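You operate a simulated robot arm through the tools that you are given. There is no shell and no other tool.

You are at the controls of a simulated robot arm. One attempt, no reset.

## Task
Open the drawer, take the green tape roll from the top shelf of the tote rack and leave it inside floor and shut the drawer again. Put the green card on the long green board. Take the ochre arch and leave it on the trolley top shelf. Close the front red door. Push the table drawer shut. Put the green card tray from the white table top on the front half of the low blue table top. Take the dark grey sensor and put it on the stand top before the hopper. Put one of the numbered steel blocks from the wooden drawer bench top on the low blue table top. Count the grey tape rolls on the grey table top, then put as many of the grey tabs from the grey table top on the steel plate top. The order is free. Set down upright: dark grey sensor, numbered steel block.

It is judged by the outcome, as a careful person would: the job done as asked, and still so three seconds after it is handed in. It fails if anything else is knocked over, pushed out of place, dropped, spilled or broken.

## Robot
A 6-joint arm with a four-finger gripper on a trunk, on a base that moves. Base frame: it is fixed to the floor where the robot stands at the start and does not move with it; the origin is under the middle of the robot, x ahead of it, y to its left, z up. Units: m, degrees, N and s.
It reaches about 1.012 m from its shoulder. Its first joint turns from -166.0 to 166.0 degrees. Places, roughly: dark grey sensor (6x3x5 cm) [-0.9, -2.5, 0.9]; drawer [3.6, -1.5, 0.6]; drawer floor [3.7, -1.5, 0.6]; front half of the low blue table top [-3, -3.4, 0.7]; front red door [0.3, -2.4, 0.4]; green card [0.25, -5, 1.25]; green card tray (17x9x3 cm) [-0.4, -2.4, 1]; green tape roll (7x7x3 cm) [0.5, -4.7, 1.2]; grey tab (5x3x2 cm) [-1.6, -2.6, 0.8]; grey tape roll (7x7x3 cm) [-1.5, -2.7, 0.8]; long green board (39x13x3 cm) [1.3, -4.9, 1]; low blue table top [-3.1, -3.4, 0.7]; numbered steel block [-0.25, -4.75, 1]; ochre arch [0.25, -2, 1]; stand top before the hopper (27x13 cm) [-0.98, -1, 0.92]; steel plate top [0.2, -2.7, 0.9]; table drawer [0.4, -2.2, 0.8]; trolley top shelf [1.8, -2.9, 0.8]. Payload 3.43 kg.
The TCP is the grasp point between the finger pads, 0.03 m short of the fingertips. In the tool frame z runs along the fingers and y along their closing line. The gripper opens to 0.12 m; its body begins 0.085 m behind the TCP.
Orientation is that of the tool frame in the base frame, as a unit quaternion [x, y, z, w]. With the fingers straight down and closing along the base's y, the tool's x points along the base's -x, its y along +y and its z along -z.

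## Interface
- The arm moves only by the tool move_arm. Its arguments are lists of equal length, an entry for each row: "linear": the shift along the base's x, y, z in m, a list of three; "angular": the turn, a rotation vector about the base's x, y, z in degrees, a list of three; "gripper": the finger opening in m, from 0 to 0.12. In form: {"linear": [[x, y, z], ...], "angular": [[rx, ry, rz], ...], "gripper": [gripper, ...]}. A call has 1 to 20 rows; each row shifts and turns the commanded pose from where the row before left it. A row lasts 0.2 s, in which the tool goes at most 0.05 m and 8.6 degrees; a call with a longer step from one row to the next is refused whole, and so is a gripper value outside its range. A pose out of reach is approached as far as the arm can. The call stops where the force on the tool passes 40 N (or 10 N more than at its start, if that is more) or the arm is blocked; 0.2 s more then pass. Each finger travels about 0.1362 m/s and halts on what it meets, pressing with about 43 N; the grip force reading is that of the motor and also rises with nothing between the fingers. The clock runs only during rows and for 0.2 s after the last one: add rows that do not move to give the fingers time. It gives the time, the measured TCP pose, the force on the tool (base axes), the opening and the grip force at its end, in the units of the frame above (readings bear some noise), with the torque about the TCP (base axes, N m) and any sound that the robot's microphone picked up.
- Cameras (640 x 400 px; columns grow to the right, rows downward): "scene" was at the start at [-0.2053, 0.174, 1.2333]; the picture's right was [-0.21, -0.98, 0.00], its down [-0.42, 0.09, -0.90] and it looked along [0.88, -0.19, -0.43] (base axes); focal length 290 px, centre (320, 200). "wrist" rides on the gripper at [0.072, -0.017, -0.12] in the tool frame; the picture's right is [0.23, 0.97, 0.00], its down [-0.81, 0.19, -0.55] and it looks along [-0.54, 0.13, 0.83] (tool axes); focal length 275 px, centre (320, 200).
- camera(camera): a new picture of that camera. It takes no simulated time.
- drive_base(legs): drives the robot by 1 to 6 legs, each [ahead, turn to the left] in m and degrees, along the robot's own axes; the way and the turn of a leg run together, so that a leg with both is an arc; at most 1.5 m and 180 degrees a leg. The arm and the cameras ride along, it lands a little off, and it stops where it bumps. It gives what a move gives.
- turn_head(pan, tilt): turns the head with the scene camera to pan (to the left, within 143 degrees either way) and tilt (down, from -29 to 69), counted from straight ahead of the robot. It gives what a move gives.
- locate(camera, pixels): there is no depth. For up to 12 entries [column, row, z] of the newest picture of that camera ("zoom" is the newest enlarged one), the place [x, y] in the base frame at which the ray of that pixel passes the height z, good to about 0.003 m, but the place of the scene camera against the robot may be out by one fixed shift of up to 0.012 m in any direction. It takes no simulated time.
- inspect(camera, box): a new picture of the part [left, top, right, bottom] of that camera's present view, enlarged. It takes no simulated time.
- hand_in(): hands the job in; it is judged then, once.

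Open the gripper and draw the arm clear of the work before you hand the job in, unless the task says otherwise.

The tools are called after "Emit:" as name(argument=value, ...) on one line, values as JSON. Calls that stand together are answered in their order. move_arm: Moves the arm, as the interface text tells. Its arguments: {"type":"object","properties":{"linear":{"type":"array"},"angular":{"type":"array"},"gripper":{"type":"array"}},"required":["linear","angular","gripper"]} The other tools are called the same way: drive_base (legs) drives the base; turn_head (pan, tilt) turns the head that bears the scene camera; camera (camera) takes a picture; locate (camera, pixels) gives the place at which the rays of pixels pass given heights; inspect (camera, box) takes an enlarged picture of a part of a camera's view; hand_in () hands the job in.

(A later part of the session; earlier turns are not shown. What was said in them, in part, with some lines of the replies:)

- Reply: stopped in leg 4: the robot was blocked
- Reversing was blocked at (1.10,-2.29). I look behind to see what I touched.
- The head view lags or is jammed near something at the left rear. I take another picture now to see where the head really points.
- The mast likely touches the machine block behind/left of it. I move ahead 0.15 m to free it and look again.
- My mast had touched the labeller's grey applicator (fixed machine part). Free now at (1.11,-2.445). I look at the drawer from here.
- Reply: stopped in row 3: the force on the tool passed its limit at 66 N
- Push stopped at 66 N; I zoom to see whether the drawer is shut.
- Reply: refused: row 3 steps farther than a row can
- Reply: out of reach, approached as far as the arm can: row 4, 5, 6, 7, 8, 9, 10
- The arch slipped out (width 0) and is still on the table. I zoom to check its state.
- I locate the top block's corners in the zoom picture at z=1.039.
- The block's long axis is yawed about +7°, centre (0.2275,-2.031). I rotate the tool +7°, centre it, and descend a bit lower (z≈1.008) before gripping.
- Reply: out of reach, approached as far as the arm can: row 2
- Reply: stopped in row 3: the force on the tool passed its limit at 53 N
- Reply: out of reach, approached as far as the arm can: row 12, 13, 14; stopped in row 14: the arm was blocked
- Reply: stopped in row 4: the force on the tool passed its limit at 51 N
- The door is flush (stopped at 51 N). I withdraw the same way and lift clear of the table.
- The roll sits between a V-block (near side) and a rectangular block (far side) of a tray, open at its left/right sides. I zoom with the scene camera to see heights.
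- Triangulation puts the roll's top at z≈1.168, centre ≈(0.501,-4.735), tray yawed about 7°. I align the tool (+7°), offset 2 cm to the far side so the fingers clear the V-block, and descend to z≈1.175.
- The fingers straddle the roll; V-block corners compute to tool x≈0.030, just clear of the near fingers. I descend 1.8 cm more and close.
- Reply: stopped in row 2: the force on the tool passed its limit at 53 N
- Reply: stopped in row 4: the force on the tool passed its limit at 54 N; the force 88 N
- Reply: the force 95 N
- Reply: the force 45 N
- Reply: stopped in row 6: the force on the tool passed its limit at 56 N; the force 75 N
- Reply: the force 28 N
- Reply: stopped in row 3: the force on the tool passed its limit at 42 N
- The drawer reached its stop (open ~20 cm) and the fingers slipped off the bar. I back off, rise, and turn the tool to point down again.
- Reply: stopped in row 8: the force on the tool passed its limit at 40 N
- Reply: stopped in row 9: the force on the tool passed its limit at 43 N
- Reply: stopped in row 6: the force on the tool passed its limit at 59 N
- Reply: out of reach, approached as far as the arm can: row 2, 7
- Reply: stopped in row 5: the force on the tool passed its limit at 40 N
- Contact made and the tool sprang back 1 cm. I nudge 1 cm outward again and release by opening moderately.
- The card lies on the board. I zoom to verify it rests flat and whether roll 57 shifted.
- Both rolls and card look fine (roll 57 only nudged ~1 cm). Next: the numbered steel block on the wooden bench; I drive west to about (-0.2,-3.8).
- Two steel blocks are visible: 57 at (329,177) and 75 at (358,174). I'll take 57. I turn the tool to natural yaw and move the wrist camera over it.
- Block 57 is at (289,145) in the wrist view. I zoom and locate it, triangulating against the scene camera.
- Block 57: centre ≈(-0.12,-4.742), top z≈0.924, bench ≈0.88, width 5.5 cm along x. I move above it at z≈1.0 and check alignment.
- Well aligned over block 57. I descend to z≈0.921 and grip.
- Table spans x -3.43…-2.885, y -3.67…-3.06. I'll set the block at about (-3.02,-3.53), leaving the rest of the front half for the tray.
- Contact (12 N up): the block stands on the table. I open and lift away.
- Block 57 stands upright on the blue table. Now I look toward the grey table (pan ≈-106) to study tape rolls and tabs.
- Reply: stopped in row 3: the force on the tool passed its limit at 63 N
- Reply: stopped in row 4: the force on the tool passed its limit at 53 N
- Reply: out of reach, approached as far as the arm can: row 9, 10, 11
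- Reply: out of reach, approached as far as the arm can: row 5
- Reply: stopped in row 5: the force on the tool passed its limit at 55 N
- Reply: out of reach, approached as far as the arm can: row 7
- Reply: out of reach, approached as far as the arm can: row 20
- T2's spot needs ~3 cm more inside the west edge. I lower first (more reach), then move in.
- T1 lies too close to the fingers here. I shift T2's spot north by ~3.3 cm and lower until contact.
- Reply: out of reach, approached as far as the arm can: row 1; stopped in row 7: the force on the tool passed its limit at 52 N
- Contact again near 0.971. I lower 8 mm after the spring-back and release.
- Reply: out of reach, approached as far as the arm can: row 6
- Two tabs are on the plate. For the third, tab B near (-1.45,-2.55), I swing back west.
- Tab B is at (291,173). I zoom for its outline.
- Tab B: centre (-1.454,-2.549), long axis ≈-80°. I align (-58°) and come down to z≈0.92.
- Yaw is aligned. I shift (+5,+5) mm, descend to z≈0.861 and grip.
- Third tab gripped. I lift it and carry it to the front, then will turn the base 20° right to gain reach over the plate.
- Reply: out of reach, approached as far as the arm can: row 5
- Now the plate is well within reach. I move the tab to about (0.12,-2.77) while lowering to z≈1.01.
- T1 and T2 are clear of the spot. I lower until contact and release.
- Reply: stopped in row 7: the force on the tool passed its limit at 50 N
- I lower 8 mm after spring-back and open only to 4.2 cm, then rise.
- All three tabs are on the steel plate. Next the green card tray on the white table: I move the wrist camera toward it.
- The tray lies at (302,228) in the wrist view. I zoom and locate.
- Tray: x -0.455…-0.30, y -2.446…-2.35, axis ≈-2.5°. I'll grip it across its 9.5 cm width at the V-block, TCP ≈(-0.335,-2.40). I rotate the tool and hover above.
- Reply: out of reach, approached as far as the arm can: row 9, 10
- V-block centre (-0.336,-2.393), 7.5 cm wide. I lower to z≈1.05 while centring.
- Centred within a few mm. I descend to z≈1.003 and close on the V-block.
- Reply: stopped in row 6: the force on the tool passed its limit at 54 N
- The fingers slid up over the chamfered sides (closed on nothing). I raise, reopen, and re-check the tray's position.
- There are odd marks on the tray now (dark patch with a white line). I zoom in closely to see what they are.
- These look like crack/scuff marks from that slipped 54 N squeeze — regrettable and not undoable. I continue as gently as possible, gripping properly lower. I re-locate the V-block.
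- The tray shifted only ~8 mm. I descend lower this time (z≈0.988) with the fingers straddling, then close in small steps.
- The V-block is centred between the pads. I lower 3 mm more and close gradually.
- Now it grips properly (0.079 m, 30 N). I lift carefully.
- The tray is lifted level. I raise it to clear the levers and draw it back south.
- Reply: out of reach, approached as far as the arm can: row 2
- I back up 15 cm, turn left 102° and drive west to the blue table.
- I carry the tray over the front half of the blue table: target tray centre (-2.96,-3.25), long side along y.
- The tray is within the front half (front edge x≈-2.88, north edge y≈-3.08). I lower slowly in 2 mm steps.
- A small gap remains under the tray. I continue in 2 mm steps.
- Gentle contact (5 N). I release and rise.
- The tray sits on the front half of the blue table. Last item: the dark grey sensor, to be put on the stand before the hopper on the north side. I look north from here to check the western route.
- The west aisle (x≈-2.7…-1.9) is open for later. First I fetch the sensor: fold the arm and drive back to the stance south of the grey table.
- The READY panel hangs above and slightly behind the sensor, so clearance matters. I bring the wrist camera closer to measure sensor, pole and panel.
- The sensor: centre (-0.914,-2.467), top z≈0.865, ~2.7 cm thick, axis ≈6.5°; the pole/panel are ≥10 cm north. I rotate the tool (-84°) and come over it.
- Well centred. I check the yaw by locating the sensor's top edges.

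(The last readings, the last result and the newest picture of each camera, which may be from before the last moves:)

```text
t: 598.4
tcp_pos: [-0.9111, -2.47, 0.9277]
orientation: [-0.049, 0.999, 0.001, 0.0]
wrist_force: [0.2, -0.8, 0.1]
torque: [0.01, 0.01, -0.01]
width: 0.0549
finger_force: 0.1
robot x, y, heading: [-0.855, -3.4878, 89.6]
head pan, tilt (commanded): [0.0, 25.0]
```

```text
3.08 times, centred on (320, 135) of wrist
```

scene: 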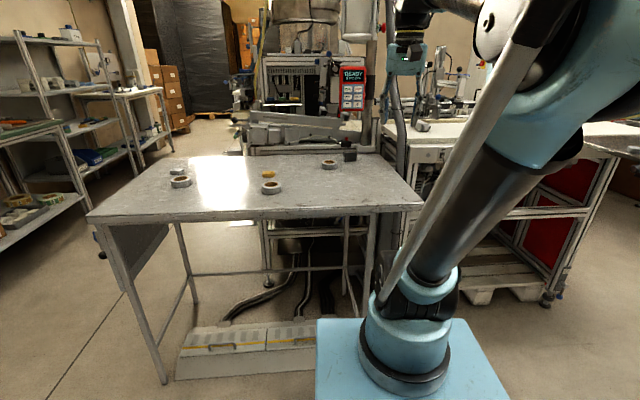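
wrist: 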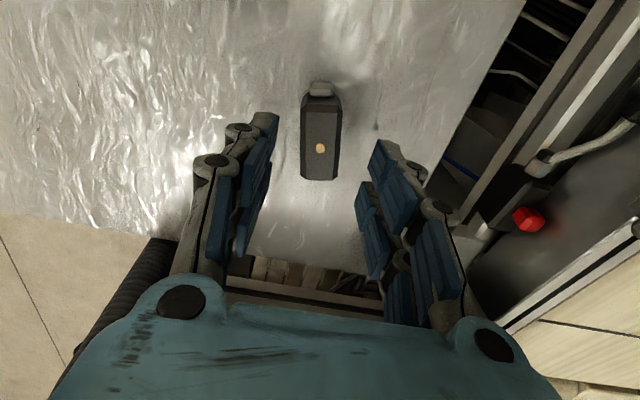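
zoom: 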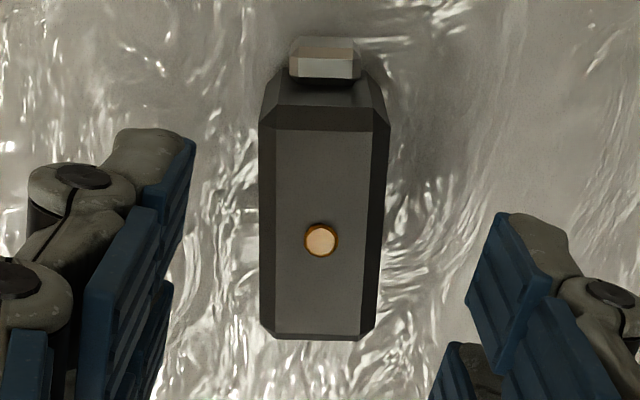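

Sensor axis ≈197°, so I turn +10°, adjust by (-2,+3) mm, and descend to z≈0.862.

Emit:
move_arm(linear=[[-0.001, 0.0015, 0], [-0.001, 0.0015, 0], [0, 0, -0.025], [0, 0, -0.022], [0, 0, -0.018]], angular=[[0, 0, 5], [0, 0, 5], [0, 0, 0], [0, 0, 0], [0, 0, 0]], gripper=[0.055, 0.055, 0.055, 0.055, 0.055])

Emit:
camera(camera="wrist")

```text
t: 599.6
tcp_pos: [-0.9133, -2.4652, 0.8626]
orientation: [-0.136, 0.991, 0.0, 0.0]
wrist_force: [0.3, 0.2, -0.5]
torque: [-0.01, 0.03, 0.01]
width: 0.0552
finger_force: 0.1
robot x, y, heading: [-0.8583, -3.4904, 89.6]
head pan, tilt (commanded): [0.0, 25.0]
```

```text
taken
```

wrist: 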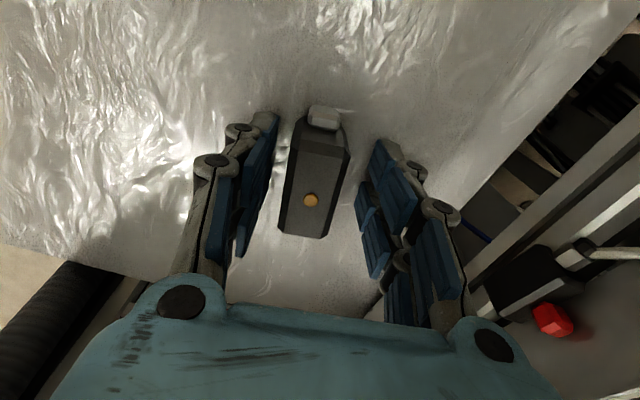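

The sensor is between the pads. I close gently in steps.

Emit:
move_arm(linear=[[-0.003, -0.001, 0], [0, 0, 0], [0, 0, 0], [0, 0, 0], [0, 0, 0], [0, 0, 0]], angular=[[0, 0, 0], [0, 0, 0], [0, 0, 0], [0, 0, 0], [0, 0, 0], [0, 0, 0]], gripper=[0.05, 0.042, 0.036, 0.031, 0.027, 0.024])

Emit:
camera(camera="wrist")

```text
t: 601.0
tcp_pos: [-0.9155, -2.4668, 0.863]
orientation: [-0.137, 0.991, 0.001, 0.001]
wrist_force: [0.8, -0.8, 0.4]
torque: [0.02, 0.01, 0.0]
width: 0.027
finger_force: 42.6
robot x, y, heading: [-0.8568, -3.4877, 89.8]
head pan, tilt (commanded): [0.0, 25.0]
```

```text
taken
```

wrist: 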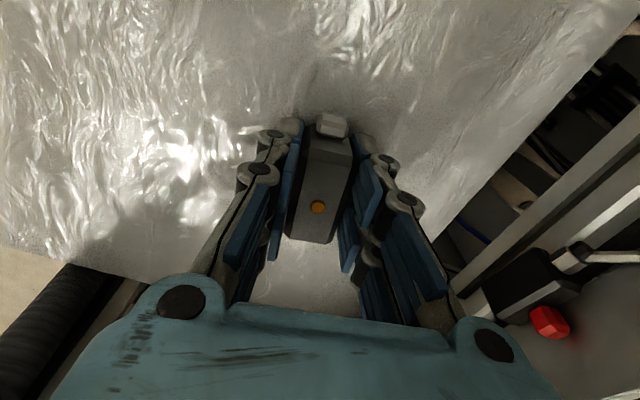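

Gripped at 0.027 m, no damage marks. I lift 2–3 cm and then pull south away from the panel while rising.

Emit:
move_arm(linear=[[0, 0, 0.006], [0, 0, 0.012], [0, 0, 0.015], [0, -0.02, 0.01], [0, -0.035, 0.01], [0, -0.04, 0.02], [0, -0.04, 0.025], [0, -0.04, 0.025], [0, -0.035, 0.03], [0, -0.03, 0.035], [0, -0.03, 0.035]], angular=[[0, 0, 0], [0, 0, 0], [0, 0, 0], [0, 0, 0], [0, 0, 0], [0, 0, 0], [0, 0, 0], [0, 0, 0], [0, 0, 0], [0, 0, 0], [0, 0, 0]], gripper=[0.02, 0.02, 0.02, 0.02, 0.02, 0.02, 0.02, 0.02, 0.02, 0.02, 0.02])

Emit:
camera(camera="wrist")

Emit:
camera(camera="scene")

```text
t: 603.4
tcp_pos: [-0.9193, -2.7383, 1.0908]
orientation: [-0.136, 0.991, 0.0, -0.001]
wrist_force: [1.1, 0.5, -0.5]
torque: [-0.03, 0.04, -0.03]
width: 0.0269
finger_force: 43.3
robot x, y, heading: [-0.8565, -3.4857, 89.6]
head pan, tilt (commanded): [0.0, 25.0]
```

```text
taken
```

wrist: 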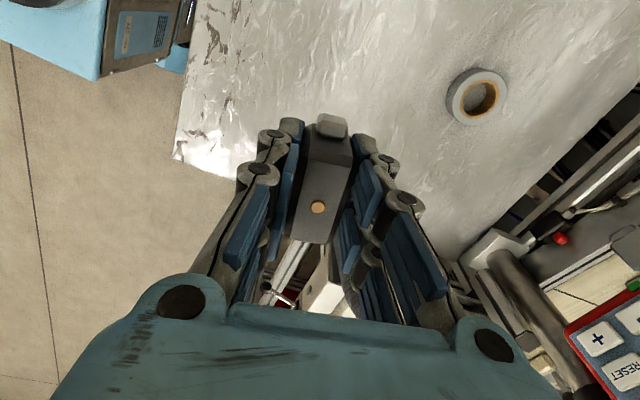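

```text
taken
```

scene: 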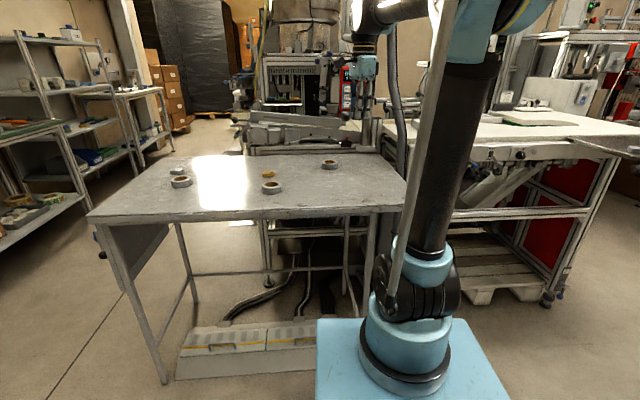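

The sensor is held well. I back off slightly, turn west, drive to the west aisle and turn north.

Emit:
drive_base(legs=[[-0.08, 0], [0, 88], [0.7, 0], [0.7, 0]])

Emit:
turn_head(pan=-88, tilt=20)

Emit:
camera(camera="scene")

Emit:
locate(camera="scene", pixels=[[303, 190, 0.0], [345, 260, 0.0], [180, 258, 0.0], [230, 182, 0.0], [320, 220, 0.0], [362, 225, 0.0], [300, 320, 0.4]])

```text
t: 615.7
tcp_pos: [-3.0078, -3.5067, 1.0899]
orientation: [0.78, -0.626, 0.0, 0.0]
wrist_force: [-0.2, -1.3, -0.1]
torque: [0.07, -0.02, 0.04]
width: 0.0271
finger_force: 43.0
robot x, y, heading: [-2.2597, -3.4874, 176.3]
head pan, tilt (commanded): [0.0, 25.0]
```

```text
t: 617.3
tcp_pos: [-2.9938, -3.5062, 1.0985]
orientation: [0.78, -0.626, -0.005, 0.005]
wrist_force: [-0.5, 0.1, -0.8]
torque: [0.01, 0.0, 0.03]
width: 0.0273
finger_force: 43.5
robot x, y, heading: [-2.2591, -3.4875, 176.7]
head pan, tilt (commanded): [-88.0, 20.0]
```

```text
taken
```

scene: 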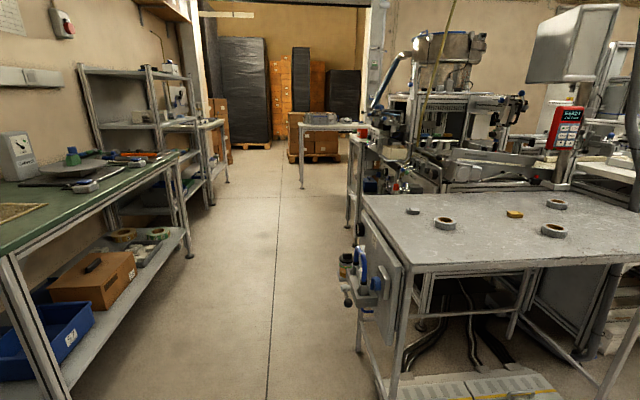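

```text
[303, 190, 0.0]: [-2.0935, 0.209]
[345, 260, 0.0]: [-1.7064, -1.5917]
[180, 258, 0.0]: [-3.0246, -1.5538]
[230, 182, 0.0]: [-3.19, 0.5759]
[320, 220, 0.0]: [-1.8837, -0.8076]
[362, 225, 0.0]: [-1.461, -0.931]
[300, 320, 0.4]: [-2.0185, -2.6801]
```

I check the clearance on the left (green table legs) and right (clamp on the grey table) before driving north.

Emit:
locate(camera="scene", pixels=[[65, 397, 0.05], [188, 256, 0.0], [213, 205, 0.0], [345, 300, 0.55], [340, 265, 0.6], [352, 225, 0.0], [180, 155, 0.85], [300, 187, 0.0], [340, 185, 0.0]])

```text
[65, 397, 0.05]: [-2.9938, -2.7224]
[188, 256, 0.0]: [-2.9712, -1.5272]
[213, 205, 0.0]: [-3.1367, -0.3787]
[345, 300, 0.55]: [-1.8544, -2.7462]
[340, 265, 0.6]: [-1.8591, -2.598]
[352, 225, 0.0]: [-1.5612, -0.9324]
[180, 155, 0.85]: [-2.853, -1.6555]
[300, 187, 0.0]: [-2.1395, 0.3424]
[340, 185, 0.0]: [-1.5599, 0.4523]
```

The aisle is ≈1 m wide. I fold the arm closer, turn north and drive up the aisle in legs.

Emit:
move_arm(linear=[[0.04, 0, 0.005], [0.04, 0, 0.005], [0.04, 0, 0.005], [0.04, 0, 0.005], [0.04, 0, 0.005]], angular=[[0, 0, 0], [0, 0, 0], [0, 0, 0], [0, 0, 0], [0, 0, 0]], gripper=[0.02, 0.02, 0.02, 0.02, 0.02])

Emit:
drive_base(legs=[[0, -86.5], [1.0, 0]])

Emit:
drive_base(legs=[[1.0, 0], [1.0, 0]])

Emit:
turn_head(pan=-60, tilt=25)

Emit:
camera(camera="scene")

```text
t: 618.5
tcp_pos: [-2.793, -3.5056, 1.1246]
orientation: [0.78, -0.626, -0.005, 0.004]
wrist_force: [0.1, 0.7, -0.1]
torque: [-0.01, -0.07, 0.0]
width: 0.0272
finger_force: 42.8
robot x, y, heading: [-2.2592, -3.4877, 176.6]
head pan, tilt (commanded): [-88.0, 20.0]
```

```text
t: 628.1
tcp_pos: [-2.2224, -1.9394, 1.1252]
orientation: [-0.11, 0.994, 0.005, 0.0]
wrist_force: [0.7, 0.1, -0.1]
torque: [0.01, -0.03, -0.05]
width: 0.0272
finger_force: 42.4
robot x, y, heading: [-2.2069, -2.4787, 86.1]
head pan, tilt (commanded): [-88.0, 20.0]
```

```text
t: 638.3
tcp_pos: [-2.1383, 0.0492, 1.1308]
orientation: [-0.124, 0.992, 0.012, 0.001]
wrist_force: [0.0, 0.5, -1.2]
torque: [0.0, 0.0, 0.01]
width: 0.0272
finger_force: 42.6
robot x, y, heading: [-2.103, -0.4721, 88.1]
head pan, tilt (commanded): [-88.0, 20.0]
```

```text
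t: 639.2
tcp_pos: [-2.1379, 0.0367, 1.1358]
orientation: [-0.124, 0.992, 0.018, 0.002]
wrist_force: [0.2, 0.8, -0.8]
torque: [0.01, 0.02, 0.01]
width: 0.027
finger_force: 43.1
robot x, y, heading: [-2.103, -0.4715, 88.2]
head pan, tilt (commanded): [-60.0, 25.0]
```

```text
taken
```

scene: 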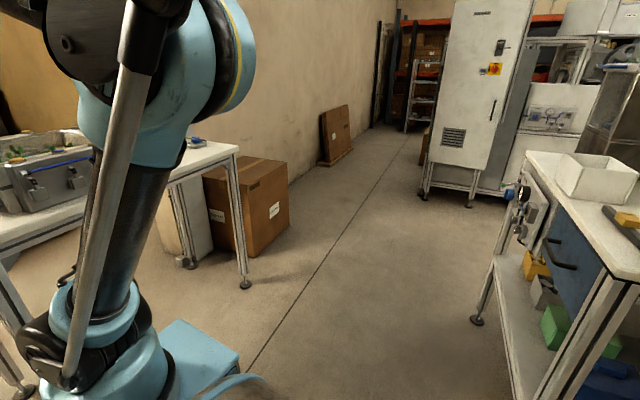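

I locate the gear table (left) and the hopper stand corners.

Emit:
locate(camera="scene", pixels=[[478, 320, 0.0], [245, 286, 0.0], [237, 150, 0.85], [188, 262, 0.0], [527, 153, 0.92], [612, 275, 0.92], [560, 165, 0.92], [640, 235, 0.92], [230, 255, 0.0]])

Emit:
inspect(camera="scene", box=[460, 100, 640, 260])

```text
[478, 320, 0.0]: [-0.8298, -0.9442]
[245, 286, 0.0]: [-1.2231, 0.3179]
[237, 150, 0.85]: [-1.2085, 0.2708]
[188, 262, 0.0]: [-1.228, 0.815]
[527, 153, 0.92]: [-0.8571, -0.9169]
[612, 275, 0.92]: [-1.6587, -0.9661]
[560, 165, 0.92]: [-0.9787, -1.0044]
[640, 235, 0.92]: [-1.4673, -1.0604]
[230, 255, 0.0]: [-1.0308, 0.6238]
```

```text
2.50 times, centred on (550, 180) of scene
```

zoom: 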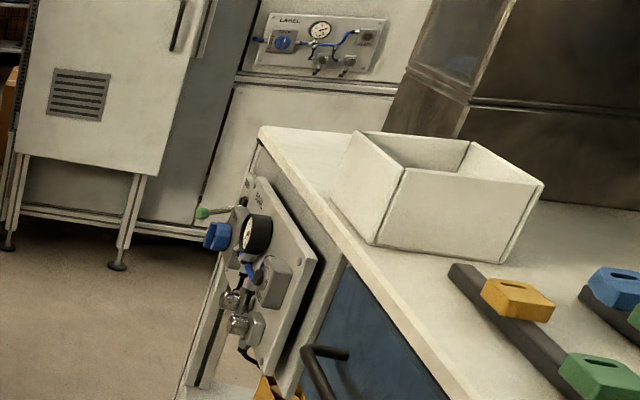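

Emit:
locate(camera="scene", pixels=[[555, 180, 0.92], [572, 197, 0.92], [621, 205, 0.92], [567, 152, 1.0], [530, 158, 0.92], [575, 153, 0.92], [600, 235, 0.92]])

```text
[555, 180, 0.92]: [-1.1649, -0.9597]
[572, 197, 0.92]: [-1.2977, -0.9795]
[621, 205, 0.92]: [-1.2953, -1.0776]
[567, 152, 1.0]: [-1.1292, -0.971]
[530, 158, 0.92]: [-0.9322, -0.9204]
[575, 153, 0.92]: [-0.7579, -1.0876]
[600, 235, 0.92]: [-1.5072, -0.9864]
```

The free strip lies east of the white box: zone around (-0.98,-1.0). I turn right to face east and drive alongside the stand.

Emit:
drive_base(legs=[[0, -88], [0.85, 0]])

Emit:
turn_head(pan=-70, tilt=35)

Emit:
camera(camera="scene")

Emit:
camera(camera="wrist")

```text
t: 648.1
tcp_pos: [-0.7443, -0.4382, 1.1367]
orientation: [0.606, 0.795, 0.012, 0.014]
wrist_force: [-0.4, 0.1, -1.3]
torque: [0.04, 0.01, 0.0]
width: 0.0271
finger_force: 43.3
robot x, y, heading: [-1.2513, -0.4824, -0.8]
head pan, tilt (commanded): [-60.0, 25.0]
```

```text
t: 648.8
tcp_pos: [-0.7585, -0.4385, 1.1418]
orientation: [0.606, 0.795, 0.016, 0.019]
wrist_force: [-0.2, -1.1, -0.3]
torque: [0.02, -0.02, 0.01]
width: 0.027
finger_force: 42.8
robot x, y, heading: [-1.2526, -0.4794, -1.1]
head pan, tilt (commanded): [-70.0, 35.0]
```

```text
taken
```

scene: 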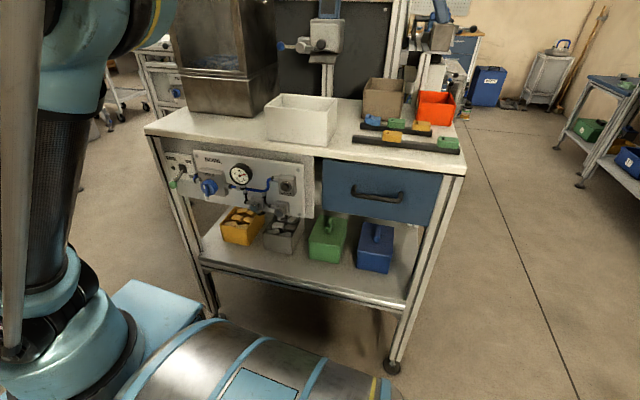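

```text
taken
```

wrist: 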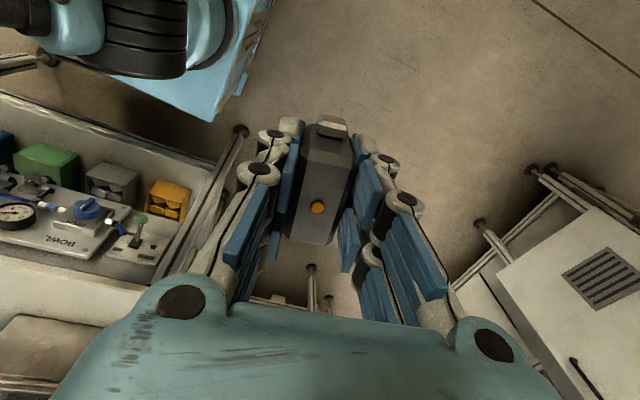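

The free strip in front of the hopper is around (205,128) in the scene. I locate points on it.

Emit:
locate(camera="scene", pixels=[[148, 128, 0.92], [205, 130, 0.92], [200, 118, 0.92], [265, 137, 0.92], [195, 108, 0.92], [250, 117, 0.92], [466, 175, 0.92]])

Emit:
inspect(camera="scene", box=[130, 60, 350, 180])

```text
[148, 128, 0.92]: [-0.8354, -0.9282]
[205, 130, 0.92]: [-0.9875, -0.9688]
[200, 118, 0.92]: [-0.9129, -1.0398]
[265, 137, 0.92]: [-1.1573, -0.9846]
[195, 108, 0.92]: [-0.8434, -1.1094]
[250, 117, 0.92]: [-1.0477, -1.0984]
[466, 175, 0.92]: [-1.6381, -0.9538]
```

```text
2.91 times, centred on (240, 120) of scene
```

zoom: 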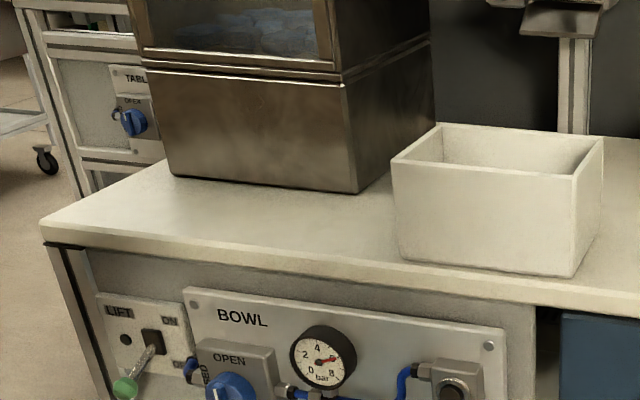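

The hopper's front face is at y≈-1.08, so I'll place the sensor at (-0.98,-0.985) with the tool's thin side toward the hopper. I correct the tool tilt and swing over.

Emit:
move_arm(linear=[[0.0065, -0.0437, 0], [0.0065, -0.0437, 0], [0.0065, -0.0437, 0], [0.0065, -0.0437, 0], [0.0065, -0.0437, 0], [0.0065, -0.0437, 0], [-0.029, -0.0317, 0], [-0.029, -0.0317, 0], [-0.029, -0.0317, 0], [-0.029, -0.0317, 0], [-0.029, -0.0317, 0], [-0.029, -0.0317, 0], [-0.029, -0.0317, 0], [-0.029, -0.0317, 0], [-0.029, -0.0317, 0]], angular=[[0, 2.8, 0], [0, 0, -2], [0, 0, -2], [0, 0, -2], [0, 0, -2], [0, 0, -2], [0, 0, -2], [0, 0, -2], [0, 0, -1.4], [0, 0, 0], [0, 0, 0], [0, 0, 0], [0, 0, 0], [0, 0, 0], [0, 0, 0]], gripper=[0.02, 0.02, 0.02, 0.02, 0.02, 0.02, 0.02, 0.02, 0.02, 0.02, 0.02, 0.02, 0.02, 0.02, 0.02])

Emit:
camera(camera="scene")

Emit:
camera(camera="wrist")

```text
t: 652.0
tcp_pos: [-0.9793, -0.9843, 1.1429]
orientation: [0.707, 0.707, 0.0, 0.0]
wrist_force: [0.3, 0.4, -0.9]
torque: [0.01, 0.01, 0.03]
width: 0.0269
finger_force: 43.2
robot x, y, heading: [-1.2544, -0.482, -1.0]
head pan, tilt (commanded): [-70.0, 35.0]
```

```text
taken
```

scene: 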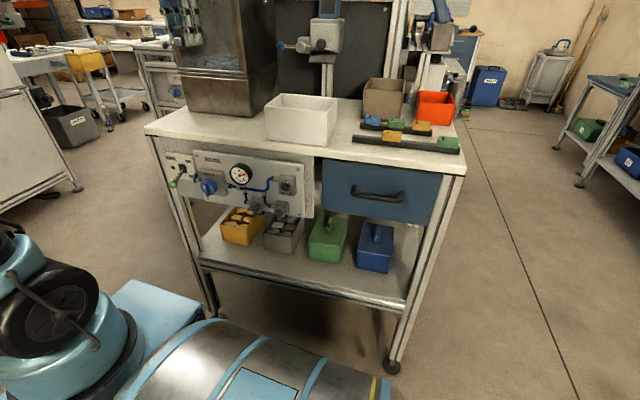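

```text
taken
```

wrist: 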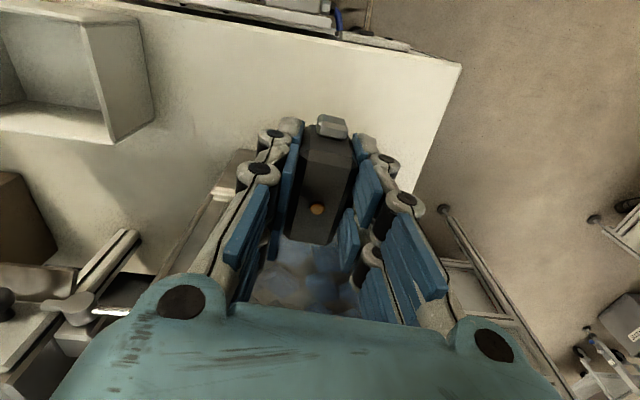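

Aligned vertically over the strip (8 cm from the front edge, white box to the west). I lower to z≈0.99 and look.

Emit:
move_arm(linear=[[0, 0, -0.04], [0, 0, -0.04], [0, 0, -0.04], [0, 0, -0.033]], angular=[[0, 0, 0], [0, 0, 0], [0, 0, 0], [0, 0, 0]], gripper=[0.02, 0.02, 0.02, 0.02])

Emit:
inspect(camera="scene", box=[130, 40, 290, 160])

Emit:
camera(camera="wrist")

```text
t: 652.3
tcp_pos: [-0.9918, -0.9858, 1.1371]
orientation: [0.707, 0.707, 0.002, 0.008]
wrist_force: [1.1, 0.9, -0.4]
torque: [-0.04, 0.12, 0.01]
width: 0.0271
finger_force: 43.0
robot x, y, heading: [-1.2511, -0.4856, -1.1]
head pan, tilt (commanded): [-70.0, 35.0]
stopped in row 1: the force on the tool passed its limit at 178 N (the readings are from after the stop); the commanded pose is now the measured one
```

```text
3.33 times, centred on (210, 100) of scene
```

zoom: 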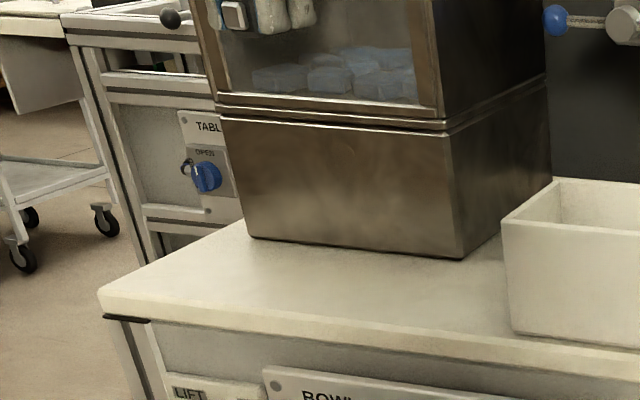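

```text
taken
```

wrist: 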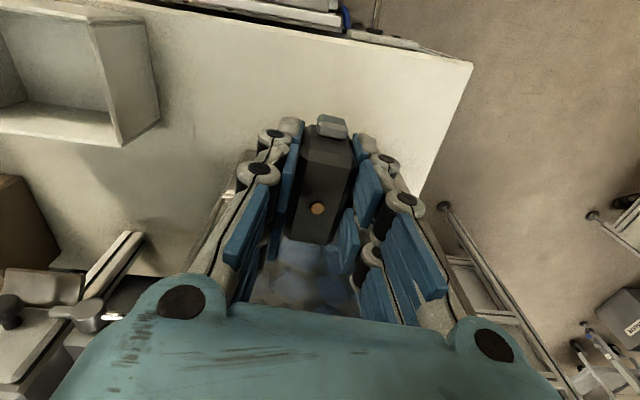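

Something blocked the descent at once (178 N). I move up and north to free it, then look carefully at what is there.

Emit:
move_arm(linear=[[0, 0.005, 0.01], [0, 0.015, 0.01], [0, 0.03, 0], [0, 0.03, 0], [0, 0.03, 0]], angular=[[0, 0, 0], [0, 0, 0], [0, 0, 0], [0, 0, 0], [0, 0, 0]], gripper=[0.02, 0.02, 0.02, 0.02, 0.02])

Emit:
turn_head(pan=-60, tilt=10)

Emit:
camera(camera="scene")

Emit:
camera(camera="wrist")

```text
t: 653.5
tcp_pos: [-0.9904, -0.8746, 1.1566]
orientation: [0.707, 0.707, 0.003, 0.008]
wrist_force: [-0.5, -1.0, -0.1]
torque: [0.03, 0.01, 0.03]
width: 0.0271
finger_force: 43.1
robot x, y, heading: [-1.2503, -0.488, -0.8]
head pan, tilt (commanded): [-70.0, 35.0]
```

```text
t: 654.4
tcp_pos: [-0.9904, -0.8756, 1.1558]
orientation: [0.707, 0.707, 0.003, 0.007]
wrist_force: [0.1, -0.8, -0.1]
torque: [-0.01, -0.01, 0.01]
width: 0.0272
finger_force: 42.5
robot x, y, heading: [-1.2529, -0.4808, -0.9]
head pan, tilt (commanded): [-60.0, 10.0]
```

```text
taken
```

scene: 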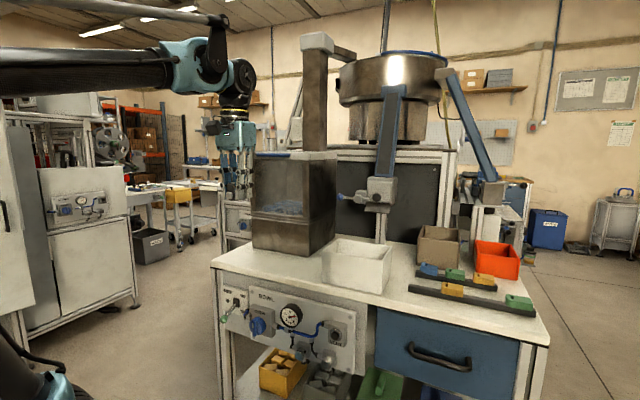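

```text
taken
```

wrist: 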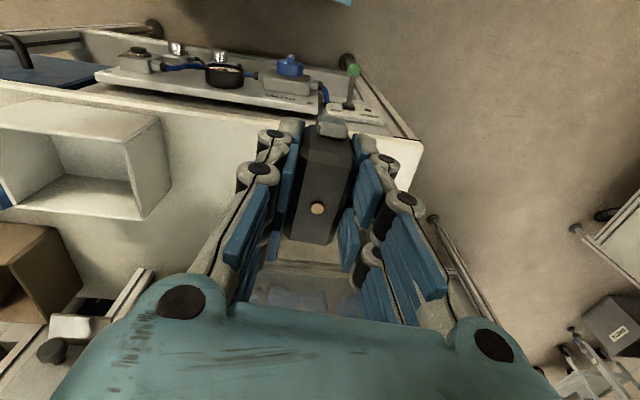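

The hopper is an open-topped glass box with its rim at z≈1.21; my palm probably caught its front rim. I locate its front face precisely.

Emit:
inspect(camera="scene", box=[200, 130, 400, 290])

Emit:
locate(camera="scene", pixels=[[253, 245, 0.92], [300, 257, 0.92], [335, 236, 0.92], [216, 266, 0.92], [270, 280, 0.92], [325, 290, 0.92], [255, 158, 1.21], [320, 165, 1.21]])

```text
2.50 times, centred on (300, 210) of scene
```

zoom: 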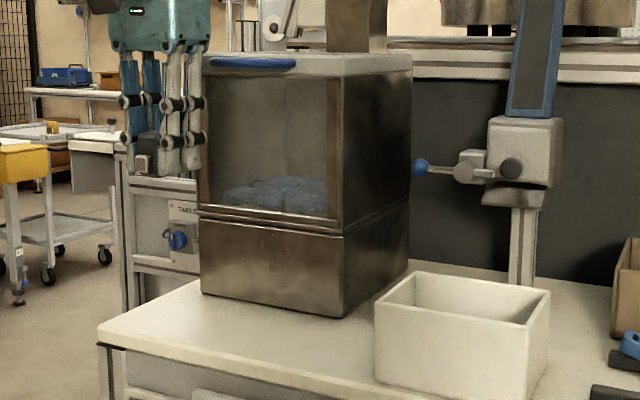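

```text
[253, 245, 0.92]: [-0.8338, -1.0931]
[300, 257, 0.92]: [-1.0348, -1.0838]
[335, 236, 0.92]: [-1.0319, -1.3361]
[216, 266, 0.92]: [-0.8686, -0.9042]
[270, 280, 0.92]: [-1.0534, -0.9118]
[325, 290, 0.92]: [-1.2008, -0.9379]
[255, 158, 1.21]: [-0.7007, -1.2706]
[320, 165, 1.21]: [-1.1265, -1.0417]
```

The hopper's front face is at y≈-1.085 with a lid at z≈1.21. I retry a bit farther north (y≈-0.965) and descend in 5 mm steps watching the force.

Emit:
move_arm(linear=[[0.008, -0.03, 0], [0.004, -0.03, 0], [0, -0.03, 0], [0, 0, 0]], angular=[[0, 0.9, 0], [0, 0, 0], [0, 0, 0], [0, 0, 0]], gripper=[0.02, 0.02, 0.02, 0.02])

Emit:
turn_head(pan=-55, tilt=5)

Emit:
camera(camera="scene")

Emit:
inspect(camera="scene", box=[160, 40, 360, 200])

```text
t: 655.4
tcp_pos: [-0.9799, -0.9646, 1.1572]
orientation: [0.707, 0.707, -0.003, 0.001]
wrist_force: [-0.7, 0.0, -1.1]
torque: [0.0, 0.03, 0.01]
width: 0.0269
finger_force: 43.2
robot x, y, heading: [-1.2538, -0.4832, -1.1]
head pan, tilt (commanded): [-60.0, 10.0]
```

```text
t: 656.0
tcp_pos: [-0.98, -0.9649, 1.157]
orientation: [0.707, 0.708, -0.003, 0.002]
wrist_force: [0.0, -0.5, 0.0]
torque: [-0.01, -0.04, 0.02]
width: 0.027
finger_force: 43.2
robot x, y, heading: [-1.2521, -0.4779, -1.1]
head pan, tilt (commanded): [-55.0, 5.0]
```

```text
taken
```

scene: 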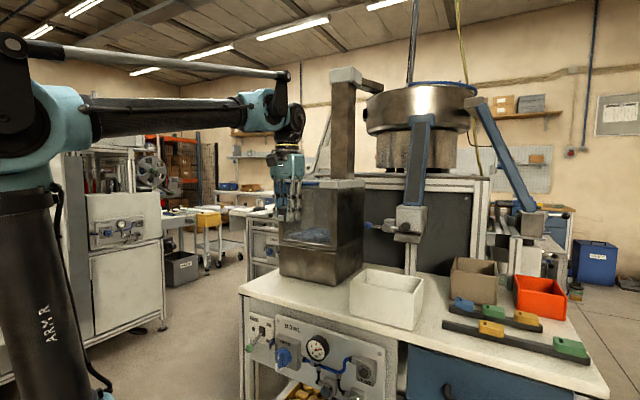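

```text
2.50 times, centred on (260, 120) of scene
```

zoom: 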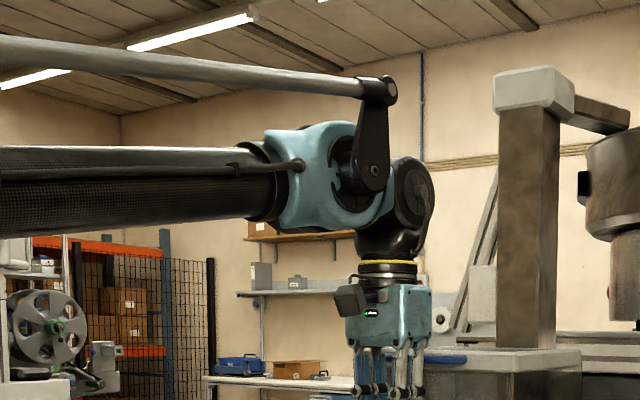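

A blue handle sticks out on the lid's front (x≈-1.0…-0.86), which my palm hit. I'll place the sensor farther west in the zone, at about (-1.07,-0.975), descending in small steps.

Emit:
move_arm(linear=[[-0.01, 0.035, 0], [-0.03, 0, 0], [-0.03, 0, 0], [-0.02, -0.02, 0], [0, -0.025, 0], [0, 0, -0.01], [0, 0, -0.01], [0, 0, -0.01], [0, 0, -0.01]], angular=[[0, 0, 0], [0, 0, 0], [0, 0, 0], [0, 0, 0], [0, 0, 0], [0, 0, 0], [0, 0, 0], [0, 0, 0], [0, 0, 0]], gripper=[0.02, 0.02, 0.02, 0.02, 0.02, 0.02, 0.02, 0.02, 0.02])

Emit:
camera(camera="wrist")

Emit:
camera(camera="scene")

```text
t: 658.0
tcp_pos: [-1.0703, -0.9772, 1.1158]
orientation: [0.706, 0.708, -0.003, 0.001]
wrist_force: [-1.3, -0.5, -1.5]
torque: [-0.03, -0.03, -0.02]
width: 0.027
finger_force: 43.1
robot x, y, heading: [-1.2501, -0.479, -0.8]
head pan, tilt (commanded): [-55.0, 5.0]
```

```text
taken
```

wrist: 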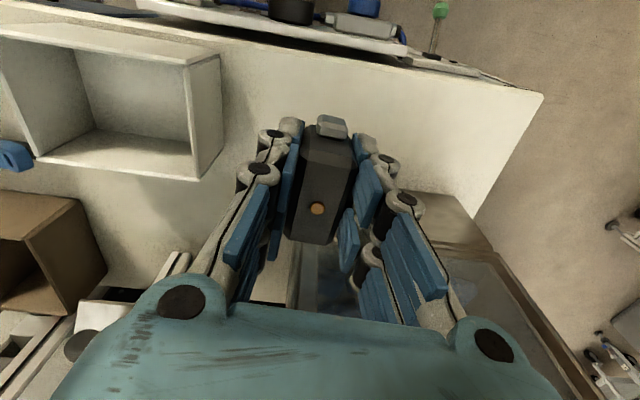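

```text
taken
```

scene: 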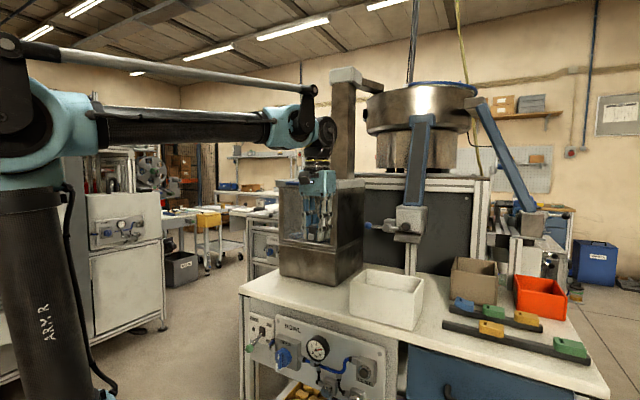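

No contact now. I continue down in small steps.

Emit:
move_arm(linear=[[0, 0.001, -0.012], [0, 0.001, -0.012], [0, 0, -0.012], [0, 0, -0.012], [0, 0, -0.012], [0, 0, -0.012], [0, 0, -0.012], [0, 0, -0.012], [0, 0, -0.012], [0, 0, -0.01]], angular=[[0, 0, 0], [0, 0, 0], [0, 0, 0], [0, 0, 0], [0, 0, 0], [0, 0, 0], [0, 0, 0], [0, 0, 0], [0, 0, 0], [0, 0, 0]], gripper=[0.02, 0.02, 0.02, 0.02, 0.02, 0.02, 0.02, 0.02, 0.02, 0.02])

Emit:
turn_head(pan=-65, tilt=25)

Emit:
camera(camera="scene")

Emit:
inspect(camera="scene", box=[200, 110, 340, 230])

```text
t: 660.2
tcp_pos: [-1.0707, -0.9736, 0.9992]
orientation: [0.707, 0.707, -0.003, 0.002]
wrist_force: [0.3, -0.5, -1.4]
torque: [0.01, 0.01, -0.01]
width: 0.0269
finger_force: 43.1
robot x, y, heading: [-1.2512, -0.481, -0.8]
head pan, tilt (commanded): [-55.0, 5.0]
```

```text
t: 661.1
tcp_pos: [-1.0696, -0.9738, 1.0]
orientation: [0.707, 0.707, -0.003, 0.002]
wrist_force: [0.3, -0.1, 0.5]
torque: [0.0, -0.03, -0.01]
width: 0.0272
finger_force: 42.7
robot x, y, heading: [-1.2526, -0.4828, -1.0]
head pan, tilt (commanded): [-65.0, 25.0]
```

```text
taken
```

scene: 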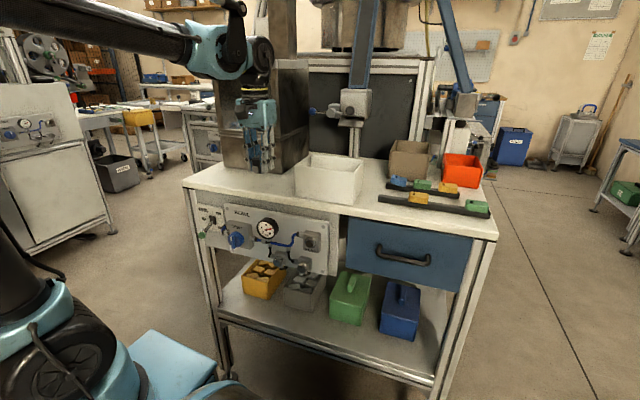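

```text
3.33 times, centred on (270, 170) of scene
```

zoom: 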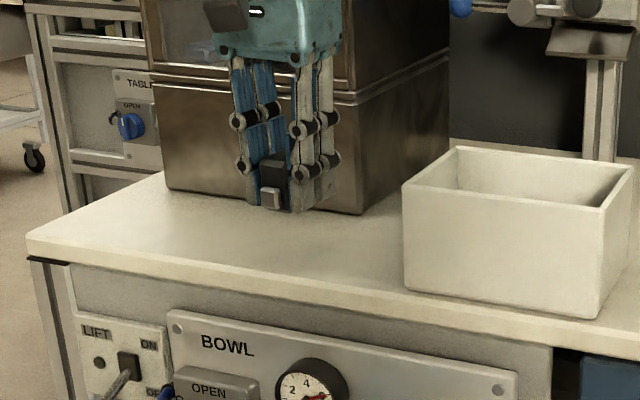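

The sensor hovers above the stand in front of the hopper. I lower gently with 2 mm final steps.

Emit:
move_arm(linear=[[0, 0, -0.01], [0, 0, -0.01], [0, 0, -0.004], [0, 0, -0.003], [0, 0, 0]], angular=[[0, 0, 0], [0, 0, 0], [0, 0, 0], [0, 0, 0], [0, 0, 0]], gripper=[0.02, 0.02, 0.02, 0.02, 0.02])

Emit:
inspect(camera="scene", box=[230, 140, 310, 200])

```text
t: 662.3
tcp_pos: [-1.0707, -0.9732, 0.9732]
orientation: [0.707, 0.707, -0.004, 0.002]
wrist_force: [0.1, 0.0, -0.9]
torque: [0.02, 0.01, -0.02]
width: 0.027
finger_force: 43.1
robot x, y, heading: [-1.2508, -0.4787, -1.0]
head pan, tilt (commanded): [-65.0, 25.0]
```

```text
6.67 times, centred on (270, 170) of scene
```

zoom: 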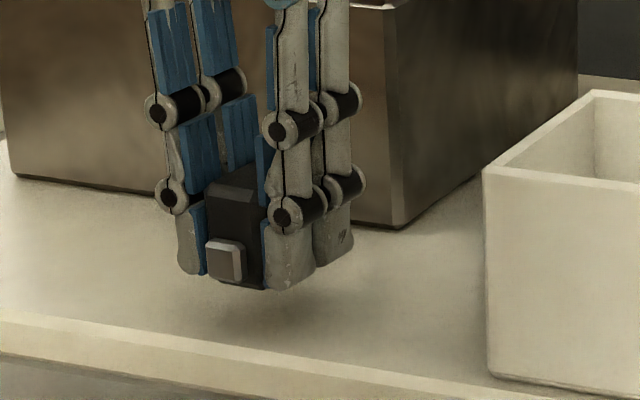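

A gap of about a centimetre remains. I continue in 2 mm steps.

Emit:
move_arm(linear=[[0, 0, -0.002], [0, 0, -0.002], [0, 0, -0.002], [0, 0, -0.002], [0, 0, 0]], angular=[[0, 0, 0], [0, 0, 0], [0, 0, 0], [0, 0, 0], [0, 0, 0]], gripper=[0.02, 0.02, 0.02, 0.02, 0.02])

Emit:
inspect(camera="scene", box=[230, 140, 310, 200])

```text
t: 663.5
tcp_pos: [-1.0709, -0.9736, 0.965]
orientation: [0.707, 0.707, -0.003, 0.002]
wrist_force: [-0.7, 0.2, -0.3]
torque: [0.01, -0.03, -0.02]
width: 0.027
finger_force: 43.5
robot x, y, heading: [-1.2466, -0.484, -1.0]
head pan, tilt (commanded): [-65.0, 25.0]
```

```text
6.67 times, centred on (270, 170) of scene
```

zoom: 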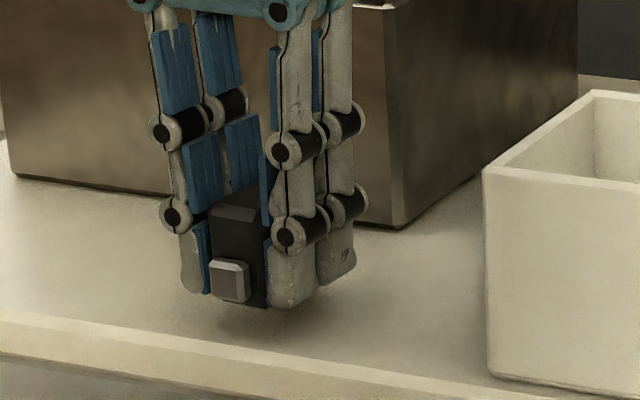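

Still a few millimetres. I go on with single small steps and watch the force.

Emit:
move_arm(linear=[[0, 0, -0.002], [0, 0, -0.002], [0, 0, 0]], angular=[[0, 0, 0], [0, 0, 0], [0, 0, 0]], gripper=[0.02, 0.02, 0.02])

Emit:
move_arm(linear=[[0, 0, -0.002], [0, 0, -0.0015], [0, 0, 0]], angular=[[0, 0, 0], [0, 0, 0], [0, 0, 0]], gripper=[0.02, 0.02, 0.02])

Emit:
inspect(camera="scene", box=[230, 140, 310, 200])

```text
t: 664.3
tcp_pos: [-1.0716, -0.9752, 0.9604]
orientation: [0.707, 0.707, -0.003, 0.001]
wrist_force: [-0.3, -0.5, -0.8]
torque: [0.0, 0.02, -0.02]
width: 0.0271
finger_force: 43.1
robot x, y, heading: [-1.247, -0.4812, -1.0]
head pan, tilt (commanded): [-65.0, 25.0]
```

```text
t: 665.1
tcp_pos: [-1.0725, -0.9742, 0.957]
orientation: [0.707, 0.707, -0.003, 0.002]
wrist_force: [0.3, -0.2, -1.1]
torque: [0.0, 0.0, 0.02]
width: 0.0271
finger_force: 43.5
robot x, y, heading: [-1.2545, -0.4812, -0.7]
head pan, tilt (commanded): [-65.0, 25.0]
```

```text
6.67 times, centred on (270, 170) of scene
```

zoom: 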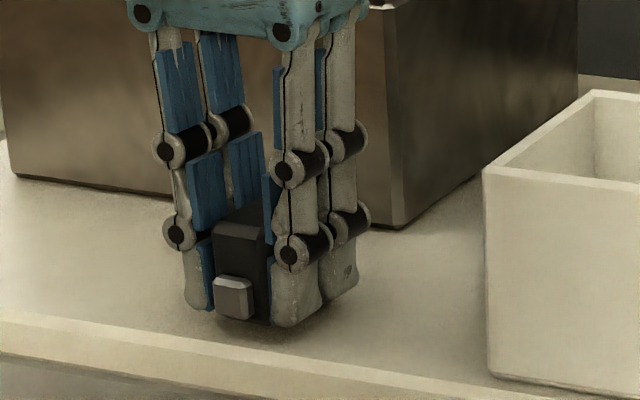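

Emit:
move_arm(linear=[[0, 0, -0.002], [0, 0, -0.0015], [0, 0, 0]], angular=[[0, 0, 0], [0, 0, 0], [0, 0, 0]], gripper=[0.02, 0.02, 0.02])

Emit:
move_arm(linear=[[0, 0, -0.0015], [0, 0, -0.0015], [0, 0, 0]], angular=[[0, 0, 0], [0, 0, 0], [0, 0, 0]], gripper=[0.02, 0.02, 0.02])

```text
t: 665.9
tcp_pos: [-1.0716, -0.9741, 0.9534]
orientation: [0.707, 0.707, -0.003, 0.002]
wrist_force: [0.6, 0.0, -1.4]
torque: [0.04, -0.02, 0.0]
width: 0.027
finger_force: 43.0
robot x, y, heading: [-1.2554, -0.4808, -1.1]
head pan, tilt (commanded): [-65.0, 25.0]
```

```text
t: 666.7
tcp_pos: [-1.0703, -0.9744, 0.9515]
orientation: [0.707, 0.707, -0.004, 0.002]
wrist_force: [8.7, -3.6, 35.4]
torque: [-0.12, -0.29, 0.07]
width: 0.0273
finger_force: 42.9
robot x, y, heading: [-1.2538, -0.4818, -1.0]
head pan, tilt (commanded): [-65.0, 25.0]
```

Contact (35 N). I ease up 1 mm and then release.

Emit:
move_arm(linear=[[0, 0, 0.0012], [0, 0, 0], [0, 0, 0], [0, 0, 0], [0, 0, 0]], angular=[[0, 0, 0], [0, 0, 0], [0, 0, 0], [0, 0, 0], [0, 0, 0]], gripper=[0.02, 0.03, 0.04, 0.05, 0.055])

Emit:
inspect(camera="scene", box=[230, 140, 310, 200])

Emit:
camera(camera="wrist")

```text
t: 667.9
tcp_pos: [-1.0708, -0.9743, 0.9528]
orientation: [0.707, 0.707, -0.004, 0.002]
wrist_force: [0.2, -1.3, -0.7]
torque: [-0.02, 0.0, 0.01]
width: 0.0554
finger_force: 0.1
robot x, y, heading: [-1.253, -0.484, -0.8]
head pan, tilt (commanded): [-65.0, 25.0]
```

```text
6.67 times, centred on (270, 170) of scene
```

zoom: 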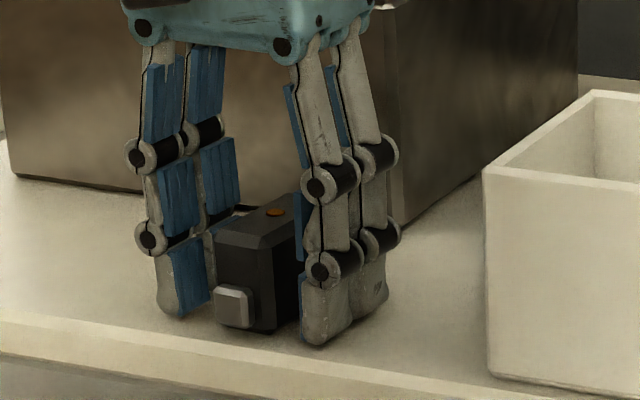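

```text
taken
```

wrist: 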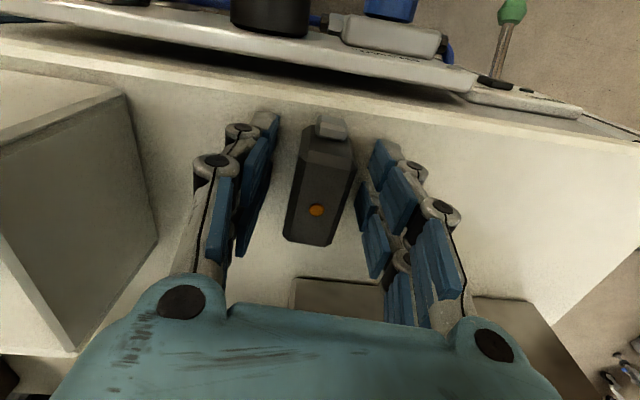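

The sensor stands upright on the stand before the hopper. I rise straight up and draw the arm away to the north.

Emit:
move_arm(linear=[[0, 0, 0.015], [0, 0, 0.03], [0, 0, 0.04], [0, 0.002, 0.045], [0, 0.003, 0.045], [0, 0.01, 0.045], [0.01, 0.04, 0.01], [0.02, 0.04, 0], [0.03, 0.035, 0], [0.035, 0.03, 0], [0.04, 0.02, 0], [0.04, 0.02, 0]], angular=[[0, 0, 0], [0, 0, 0], [0, 0, 0], [0, 0, 0], [0, 0, 0], [0, 0, 0], [0, 0, 0], [0, 0, 0], [0, 0, 0], [0, 0, 0], [0, 0, 0], [0, 0, 0]], gripper=[0.055, 0.055, 0.055, 0.055, 0.055, 0.055, 0.055, 0.055, 0.055, 0.055, 0.055, 0.055])

Emit:
camera(camera="scene")

Emit:
inspect(camera="scene", box=[170, 60, 350, 220])

Emit:
locate(camera="scene", pixels=[[268, 182, 0.91], [275, 176, 0.95], [262, 188, 0.91]])

```text
t: 670.5
tcp_pos: [-0.8965, -0.7734, 1.18]
orientation: [0.707, 0.708, -0.004, 0.002]
wrist_force: [0.2, 0.0, 0.5]
torque: [0.01, 0.01, 0.0]
width: 0.0551
finger_force: 0.0
robot x, y, heading: [-1.2539, -0.4793, -1.2]
head pan, tilt (commanded): [-65.0, 25.0]
```

```text
taken
```

scene: 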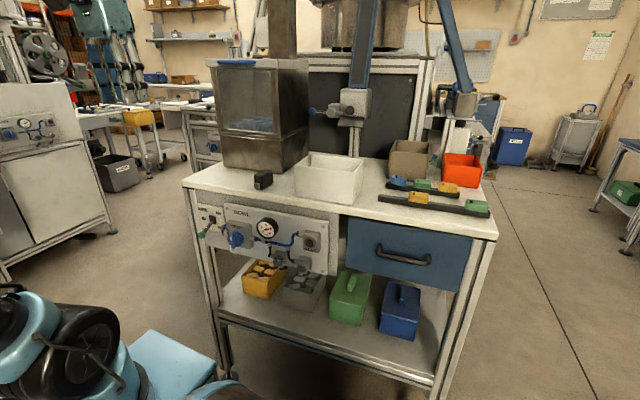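

```text
2.50 times, centred on (260, 140) of scene
```

zoom: 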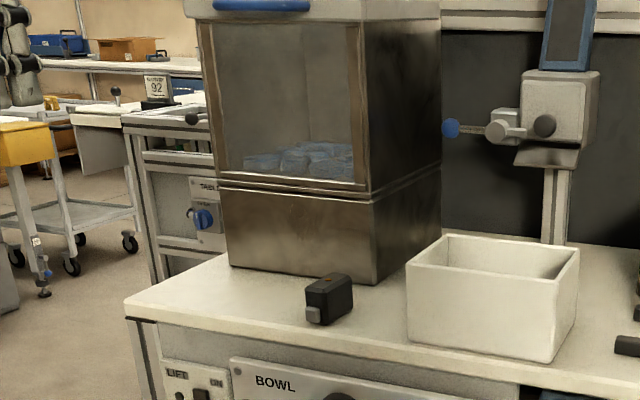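

```text
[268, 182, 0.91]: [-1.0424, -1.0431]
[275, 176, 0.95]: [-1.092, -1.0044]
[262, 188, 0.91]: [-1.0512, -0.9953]
```

The sensor stands upright in front of the hopper and the hopper, lid and box look undisturbed. I draw the arm well clear with the gripper open.

Emit:
move_arm(linear=[[0.03, 0.04, 0], [0.03, 0.04, 0], [0.03, 0.04, 0], [0.02, 0.045, 0], [0.02, 0.045, 0]], angular=[[0, 0, 0], [0, 0, 0], [0, 0, 0], [0, 0, 0], [0, 0, 0]], gripper=[0.08, 0.1, 0.1, 0.1, 0.1])

Emit:
camera(camera="scene")

Emit:
inspect(camera="scene", box=[60, 60, 240, 200])

```text
t: 671.7
tcp_pos: [-0.7657, -0.5652, 1.1804]
orientation: [0.707, 0.707, -0.002, 0.002]
wrist_force: [-1.0, -0.5, -0.6]
torque: [-0.01, 0.0, -0.01]
width: 0.1
finger_force: 0.0
robot x, y, heading: [-1.2527, -0.4825, -0.6]
head pan, tilt (commanded): [-65.0, 25.0]
```

```text
taken
```

scene: 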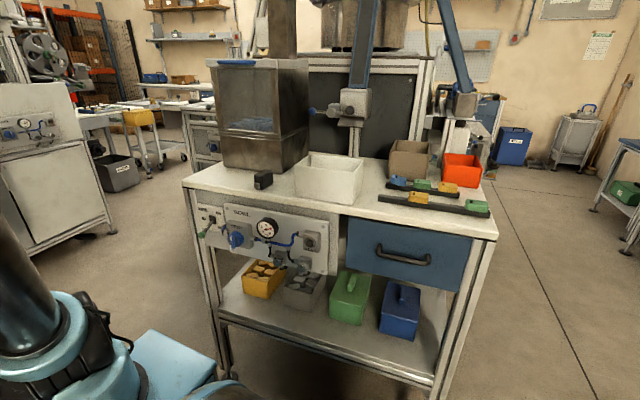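

```text
2.86 times, centred on (150, 130) of scene
```

zoom: 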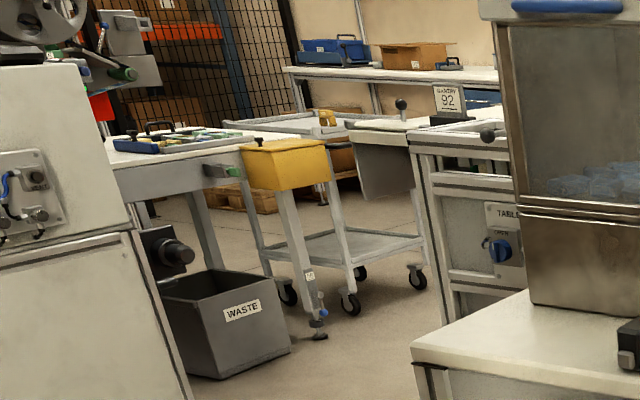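

Every job on the list has been done, and the arm is clear with the gripper open. Two things went wrong: the green card tray has crack marks from a slipped grip, and roll 57 was nudged about 1 cm. I hand in the job.

Emit:
hand_in()

```text
The job is handed in.
```

I did every item on the list and handed the job in, but it may fail because I damaged the green card tray. I haven't seen a verdict.

**Problems you should know about**
- **Card tray:** my first grip slid off the tray at about 54 N. Crack-like marks showed on it straight afterwards. I regripped it properly and placed it gently, but the marks are still there.
- **Tape roll 57:** I nudged it about 1 cm on its shelf while laying down the green card.
- **Hopper:** the gripper bumped it on the way down with the sensor, and the stop force read 178 N. It was most likely the lid handle. I saw no marks or movement on the hopper afterwards.
- **Labeller:** early on I reversed into it, most likely with the camera mast against the grey applicator. The base stopped, and I saw no damage.

**Where everything ended up**
- **Green tape roll:** it is on the drawer floor, and the drawer is shut again. I had to park the roll on the bench top while I opened the drawer.
- **Green card:** it lies on the long green board, overhanging the front edge by about 2 cm.
- **Ochre arch:** it stands on the trolley's top shelf.
- **Front red door and table drawer:** both are closed.
- **Card tray:** it is on the front half of the low blue table.
- **Dark grey sensor:** it stands upright on the stand before the hopper, towards the west end of the marked area, because the lid handle blocked the middle.
- **Steel block:** number 57 stands upright on the low blue table.
- **Grey tabs:** I counted three grey tape rolls, so three tabs are on the steel plate.
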